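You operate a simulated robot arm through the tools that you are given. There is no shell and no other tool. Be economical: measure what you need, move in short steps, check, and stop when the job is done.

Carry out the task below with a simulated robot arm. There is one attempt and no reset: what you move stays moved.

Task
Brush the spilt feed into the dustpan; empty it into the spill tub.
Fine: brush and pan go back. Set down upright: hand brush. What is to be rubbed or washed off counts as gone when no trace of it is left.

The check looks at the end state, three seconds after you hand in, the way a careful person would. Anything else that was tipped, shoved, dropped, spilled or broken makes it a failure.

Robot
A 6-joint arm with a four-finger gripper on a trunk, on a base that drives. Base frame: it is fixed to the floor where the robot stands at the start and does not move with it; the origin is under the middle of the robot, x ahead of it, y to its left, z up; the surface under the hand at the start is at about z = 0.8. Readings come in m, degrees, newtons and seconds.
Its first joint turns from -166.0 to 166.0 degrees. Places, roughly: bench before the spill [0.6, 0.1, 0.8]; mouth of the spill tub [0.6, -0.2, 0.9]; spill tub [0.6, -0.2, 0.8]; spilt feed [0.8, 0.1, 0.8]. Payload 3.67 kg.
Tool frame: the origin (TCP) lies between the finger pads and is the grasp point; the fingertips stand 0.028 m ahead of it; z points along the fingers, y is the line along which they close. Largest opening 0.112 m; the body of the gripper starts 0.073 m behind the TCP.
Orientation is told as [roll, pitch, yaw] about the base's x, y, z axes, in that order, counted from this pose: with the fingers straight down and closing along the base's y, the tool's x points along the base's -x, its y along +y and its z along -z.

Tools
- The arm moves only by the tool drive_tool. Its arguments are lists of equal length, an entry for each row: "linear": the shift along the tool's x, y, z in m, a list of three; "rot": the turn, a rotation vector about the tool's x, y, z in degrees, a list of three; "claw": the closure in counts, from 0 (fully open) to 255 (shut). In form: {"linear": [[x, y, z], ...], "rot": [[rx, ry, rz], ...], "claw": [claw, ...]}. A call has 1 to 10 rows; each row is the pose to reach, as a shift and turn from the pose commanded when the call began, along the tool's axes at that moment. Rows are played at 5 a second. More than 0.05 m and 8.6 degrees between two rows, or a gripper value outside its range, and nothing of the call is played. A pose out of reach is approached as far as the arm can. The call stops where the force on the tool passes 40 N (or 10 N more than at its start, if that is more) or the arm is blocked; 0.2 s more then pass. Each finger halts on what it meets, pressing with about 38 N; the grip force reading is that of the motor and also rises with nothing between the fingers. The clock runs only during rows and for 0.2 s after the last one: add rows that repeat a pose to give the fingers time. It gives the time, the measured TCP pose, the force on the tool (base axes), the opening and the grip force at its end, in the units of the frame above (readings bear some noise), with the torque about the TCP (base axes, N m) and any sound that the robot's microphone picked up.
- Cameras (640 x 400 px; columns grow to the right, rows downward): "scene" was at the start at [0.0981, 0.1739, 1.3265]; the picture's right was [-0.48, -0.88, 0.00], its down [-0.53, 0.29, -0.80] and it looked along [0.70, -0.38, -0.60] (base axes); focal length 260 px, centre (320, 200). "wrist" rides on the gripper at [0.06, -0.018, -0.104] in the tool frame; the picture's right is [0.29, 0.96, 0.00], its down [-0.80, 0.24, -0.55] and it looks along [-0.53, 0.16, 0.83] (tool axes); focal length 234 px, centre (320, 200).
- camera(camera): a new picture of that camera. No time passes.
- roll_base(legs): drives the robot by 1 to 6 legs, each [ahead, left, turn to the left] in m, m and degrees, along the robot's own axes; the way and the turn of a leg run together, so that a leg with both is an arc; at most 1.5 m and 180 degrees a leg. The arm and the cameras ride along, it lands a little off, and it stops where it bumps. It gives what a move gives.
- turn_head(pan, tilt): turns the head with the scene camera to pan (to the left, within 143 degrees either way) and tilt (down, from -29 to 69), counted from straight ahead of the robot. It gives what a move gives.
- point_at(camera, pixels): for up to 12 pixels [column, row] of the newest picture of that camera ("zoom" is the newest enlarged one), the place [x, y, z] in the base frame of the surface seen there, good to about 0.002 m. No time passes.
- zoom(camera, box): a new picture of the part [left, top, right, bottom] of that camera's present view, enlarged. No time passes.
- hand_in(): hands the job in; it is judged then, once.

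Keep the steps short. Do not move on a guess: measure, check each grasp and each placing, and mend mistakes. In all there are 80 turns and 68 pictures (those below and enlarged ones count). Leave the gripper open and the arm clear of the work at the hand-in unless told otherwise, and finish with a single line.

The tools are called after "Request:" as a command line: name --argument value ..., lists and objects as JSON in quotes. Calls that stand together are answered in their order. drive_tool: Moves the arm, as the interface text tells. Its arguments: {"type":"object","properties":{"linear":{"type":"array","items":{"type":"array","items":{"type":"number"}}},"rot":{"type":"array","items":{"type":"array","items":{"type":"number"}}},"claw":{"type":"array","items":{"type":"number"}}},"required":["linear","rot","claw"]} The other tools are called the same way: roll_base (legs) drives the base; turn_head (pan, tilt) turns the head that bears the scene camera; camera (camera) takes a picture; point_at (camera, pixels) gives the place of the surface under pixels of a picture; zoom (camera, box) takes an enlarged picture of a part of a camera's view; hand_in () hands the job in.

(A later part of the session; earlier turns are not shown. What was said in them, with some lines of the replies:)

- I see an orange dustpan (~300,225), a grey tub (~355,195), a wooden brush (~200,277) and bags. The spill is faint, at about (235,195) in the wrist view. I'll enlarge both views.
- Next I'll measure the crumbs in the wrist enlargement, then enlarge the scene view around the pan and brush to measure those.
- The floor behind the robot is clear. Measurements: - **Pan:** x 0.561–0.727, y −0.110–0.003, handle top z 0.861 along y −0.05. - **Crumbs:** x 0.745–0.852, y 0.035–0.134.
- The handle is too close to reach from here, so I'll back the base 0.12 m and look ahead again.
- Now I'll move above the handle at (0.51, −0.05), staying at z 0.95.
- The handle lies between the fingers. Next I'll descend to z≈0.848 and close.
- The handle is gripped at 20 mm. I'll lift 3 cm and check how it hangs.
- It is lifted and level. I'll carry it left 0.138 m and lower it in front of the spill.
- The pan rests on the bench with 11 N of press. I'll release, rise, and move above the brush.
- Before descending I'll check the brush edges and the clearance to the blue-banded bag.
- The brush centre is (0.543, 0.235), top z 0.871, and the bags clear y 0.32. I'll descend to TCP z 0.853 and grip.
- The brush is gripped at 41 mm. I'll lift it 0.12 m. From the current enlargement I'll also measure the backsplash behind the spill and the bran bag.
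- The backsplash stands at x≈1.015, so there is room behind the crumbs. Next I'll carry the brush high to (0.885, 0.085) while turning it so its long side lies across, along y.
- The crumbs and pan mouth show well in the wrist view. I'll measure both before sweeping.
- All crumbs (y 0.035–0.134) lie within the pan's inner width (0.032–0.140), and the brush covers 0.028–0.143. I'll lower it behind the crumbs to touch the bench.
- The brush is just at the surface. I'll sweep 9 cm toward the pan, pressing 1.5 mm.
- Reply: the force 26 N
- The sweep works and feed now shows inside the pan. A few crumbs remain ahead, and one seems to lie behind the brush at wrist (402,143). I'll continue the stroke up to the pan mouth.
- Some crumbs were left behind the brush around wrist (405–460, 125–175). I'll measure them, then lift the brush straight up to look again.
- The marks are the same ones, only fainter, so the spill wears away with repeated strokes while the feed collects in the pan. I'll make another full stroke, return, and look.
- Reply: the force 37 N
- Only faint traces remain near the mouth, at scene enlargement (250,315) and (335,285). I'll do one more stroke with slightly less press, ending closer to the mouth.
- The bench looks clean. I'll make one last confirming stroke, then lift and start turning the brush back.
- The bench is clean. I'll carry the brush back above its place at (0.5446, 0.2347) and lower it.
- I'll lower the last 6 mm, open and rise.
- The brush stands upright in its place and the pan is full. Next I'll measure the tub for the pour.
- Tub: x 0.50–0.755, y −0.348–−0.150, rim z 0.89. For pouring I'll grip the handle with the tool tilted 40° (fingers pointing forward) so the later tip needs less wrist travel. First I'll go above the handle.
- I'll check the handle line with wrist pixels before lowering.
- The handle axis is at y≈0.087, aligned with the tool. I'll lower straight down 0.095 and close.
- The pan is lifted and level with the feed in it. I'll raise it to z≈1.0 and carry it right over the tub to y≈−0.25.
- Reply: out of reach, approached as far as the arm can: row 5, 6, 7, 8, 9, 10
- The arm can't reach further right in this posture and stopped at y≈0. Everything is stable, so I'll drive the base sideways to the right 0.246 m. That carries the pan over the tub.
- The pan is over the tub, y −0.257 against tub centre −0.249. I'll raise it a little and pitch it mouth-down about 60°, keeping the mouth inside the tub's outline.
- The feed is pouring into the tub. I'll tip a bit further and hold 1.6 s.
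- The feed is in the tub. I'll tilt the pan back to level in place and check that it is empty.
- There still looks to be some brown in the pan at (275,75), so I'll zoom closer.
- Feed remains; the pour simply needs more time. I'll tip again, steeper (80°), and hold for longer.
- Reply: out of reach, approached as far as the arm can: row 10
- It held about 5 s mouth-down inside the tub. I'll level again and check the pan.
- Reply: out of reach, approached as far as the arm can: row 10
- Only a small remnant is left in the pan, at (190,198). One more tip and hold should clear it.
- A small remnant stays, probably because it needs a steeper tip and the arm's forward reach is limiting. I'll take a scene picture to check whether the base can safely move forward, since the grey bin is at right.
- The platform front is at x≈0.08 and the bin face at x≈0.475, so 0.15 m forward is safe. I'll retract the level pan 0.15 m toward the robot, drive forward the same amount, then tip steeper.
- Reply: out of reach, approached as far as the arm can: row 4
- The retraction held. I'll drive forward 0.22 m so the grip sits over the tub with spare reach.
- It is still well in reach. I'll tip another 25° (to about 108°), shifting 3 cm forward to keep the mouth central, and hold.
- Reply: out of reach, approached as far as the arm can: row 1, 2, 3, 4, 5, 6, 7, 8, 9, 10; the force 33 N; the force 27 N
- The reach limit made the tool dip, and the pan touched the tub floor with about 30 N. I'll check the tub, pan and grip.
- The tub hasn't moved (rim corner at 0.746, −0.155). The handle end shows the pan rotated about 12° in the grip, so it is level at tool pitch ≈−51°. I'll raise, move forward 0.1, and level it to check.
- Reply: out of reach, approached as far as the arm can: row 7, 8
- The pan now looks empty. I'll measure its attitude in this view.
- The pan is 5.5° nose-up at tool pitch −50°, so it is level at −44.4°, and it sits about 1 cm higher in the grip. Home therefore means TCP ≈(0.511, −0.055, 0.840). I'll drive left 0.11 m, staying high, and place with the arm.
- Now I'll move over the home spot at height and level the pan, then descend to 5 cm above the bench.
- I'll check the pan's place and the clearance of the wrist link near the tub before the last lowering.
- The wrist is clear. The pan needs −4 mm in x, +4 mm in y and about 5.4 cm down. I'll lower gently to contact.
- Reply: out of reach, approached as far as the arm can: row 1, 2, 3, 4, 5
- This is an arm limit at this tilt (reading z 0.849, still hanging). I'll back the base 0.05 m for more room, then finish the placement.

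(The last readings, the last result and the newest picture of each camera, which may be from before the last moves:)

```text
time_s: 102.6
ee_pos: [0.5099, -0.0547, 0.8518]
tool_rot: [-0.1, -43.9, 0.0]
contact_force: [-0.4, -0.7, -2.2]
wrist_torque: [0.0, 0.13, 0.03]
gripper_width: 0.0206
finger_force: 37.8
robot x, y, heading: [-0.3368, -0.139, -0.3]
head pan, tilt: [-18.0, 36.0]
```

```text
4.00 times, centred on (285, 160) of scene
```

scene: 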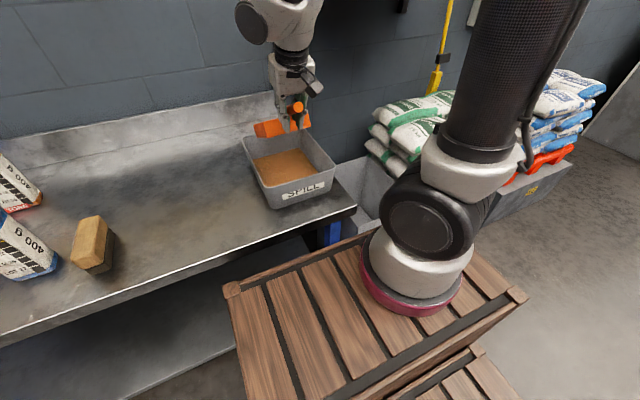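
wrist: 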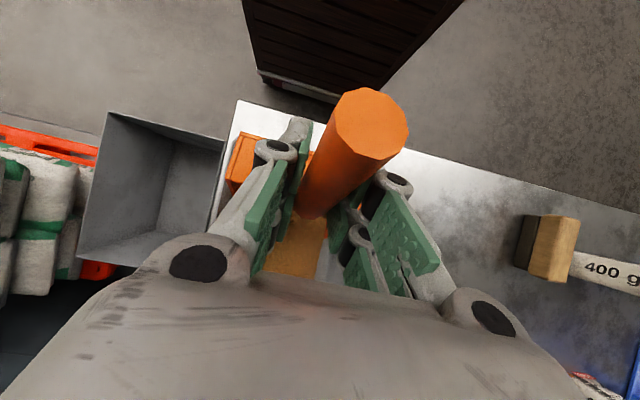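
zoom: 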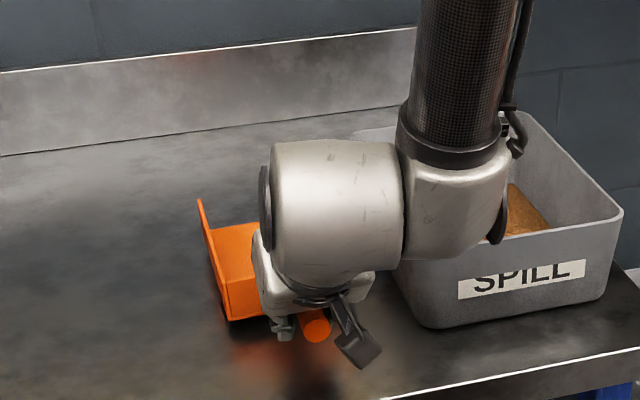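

Request:
point_at --camera "zoom" --pixels '[[232, 312], [255, 308], [232, 295], [250, 290], [200, 205], [215, 255], [232, 235], [240, 260]]'

Request:
drive_tool --linear '[[0.0035, 0.001, 0.0036], [0.007, 0.001, 0.0072], [0.0083, 0.001, 0.0086], [0.0097, 0.001, 0.01], [0.0097, 0.001, 0.01]]' --rot '[[0, 0, 0], [0, 0, 0], [0, 0, 0], [0, 0, 0], [0, 0, 0]]' --claw '[255, 255, 255, 255, 255]'

```text
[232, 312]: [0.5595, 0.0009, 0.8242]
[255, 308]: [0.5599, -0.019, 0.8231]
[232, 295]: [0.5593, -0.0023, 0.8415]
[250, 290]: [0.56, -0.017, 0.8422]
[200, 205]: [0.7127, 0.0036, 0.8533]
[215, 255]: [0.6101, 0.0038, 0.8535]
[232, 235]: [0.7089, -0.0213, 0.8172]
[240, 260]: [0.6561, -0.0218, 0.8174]
```

```text
time_s: 103.8
ee_pos: [0.5103, -0.0518, 0.8391]
tool_rot: [-0.7, -44.0, 0.3]
contact_force: [0.2, -0.1, 2.3]
wrist_torque: [0.23, -0.63, -0.08]
gripper_width: 0.0201
finger_force: 38.0
robot x, y, heading: [-0.3337, -0.1345, -0.3]
head pan, tilt: [-18.0, 36.0]
```

The pan is flat at home (back x≈0.560, left edge y≈0.004) and touching the bench. I'll release and rise straight up.

Request:
drive_tool --linear '[[0, 0, 0], [0, 0, 0], [0, 0, 0], [-0.0139, 0, -0.0144], [-0.0347, 0, -0.036], [-0.0625, 0, -0.0647], [-0.0903, 0, -0.0935], [-0.118, 0, -0.122]]' --rot '[[0, 0, 0], [0, 0, 0], [0, 0, 0], [0, 0, 0], [0, 0, 0], [0, 0, 0], [0, 0, 0], [0, 0, 0]]' --claw '[180, 100, 100, 100, 100, 100, 60, 0]'

Request:
roll_base --legs '[[-0.15, 0, 0]]'

Request:
camera --camera "scene"

```text
time_s: 105.6
ee_pos: [0.5111, -0.0543, 1.0053]
tool_rot: [0.1, -43.9, -0.1]
contact_force: [1.3, 0.2, 0.0]
wrist_torque: [0.0, 0.04, -0.01]
gripper_width: 0.112
finger_force: 0.1
robot x, y, heading: [-0.3379, -0.1358, -0.4]
head pan, tilt: [-18.0, 36.0]
```

```text
time_s: 107.0
ee_pos: [0.3613, -0.0537, 1.0053]
tool_rot: [0.0, -44.0, -0.2]
contact_force: [-0.2, 0.4, -0.6]
wrist_torque: [0.02, -0.03, 0.0]
gripper_width: 0.112
finger_force: 0.0
robot x, y, heading: [-0.4857, -0.1321, -0.7]
head pan, tilt: [-18.0, 36.0]
```

```text
6 pictures are left
```

scene: 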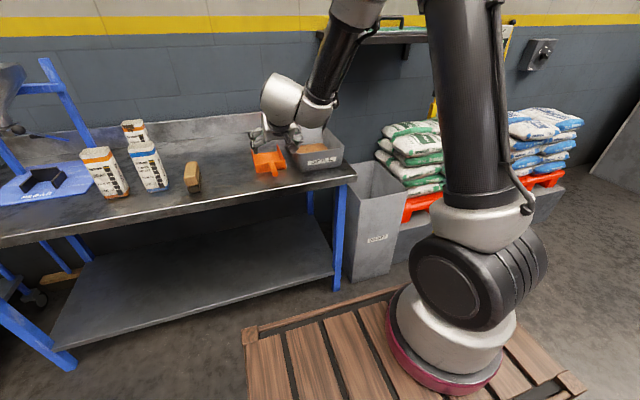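

The arm is clear. A final look with the wrist camera at the pan interior, and an enlarged scene view.

Request:
zoom --camera "wrist" --box '[120, 0, 540, 260]'

Request:
zoom --camera "scene" --box '[170, 110, 360, 210]'

```text
1.52 times, centred on (330, 130) of wrist
```

zoom: 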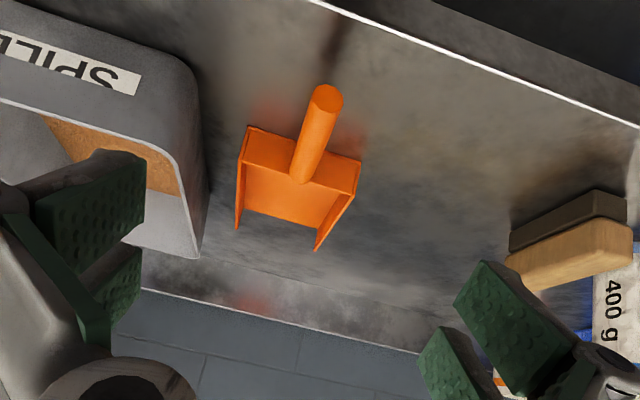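

```text
3.37 times, centred on (265, 160) of scene
```

zoom: 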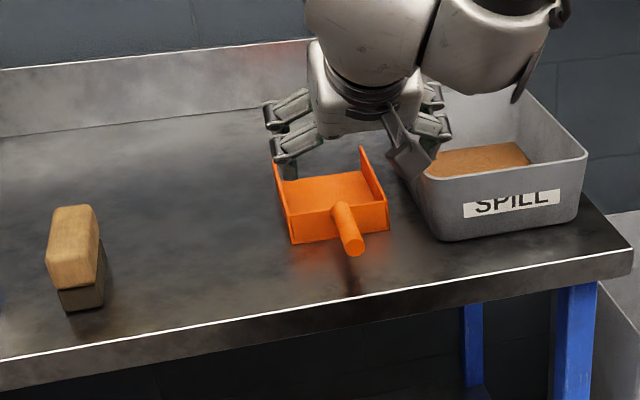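

The pan is empty and back in place, the brush is upright, the feed is in the tub and the bench is clean. The gripper is open and clear, so I'm handing in.

Request:
hand_in

```text
The job is handed in.
```

The spilt feed is swept up and emptied into the spill tub, and the brush (upright) and dustpan are back in their places.
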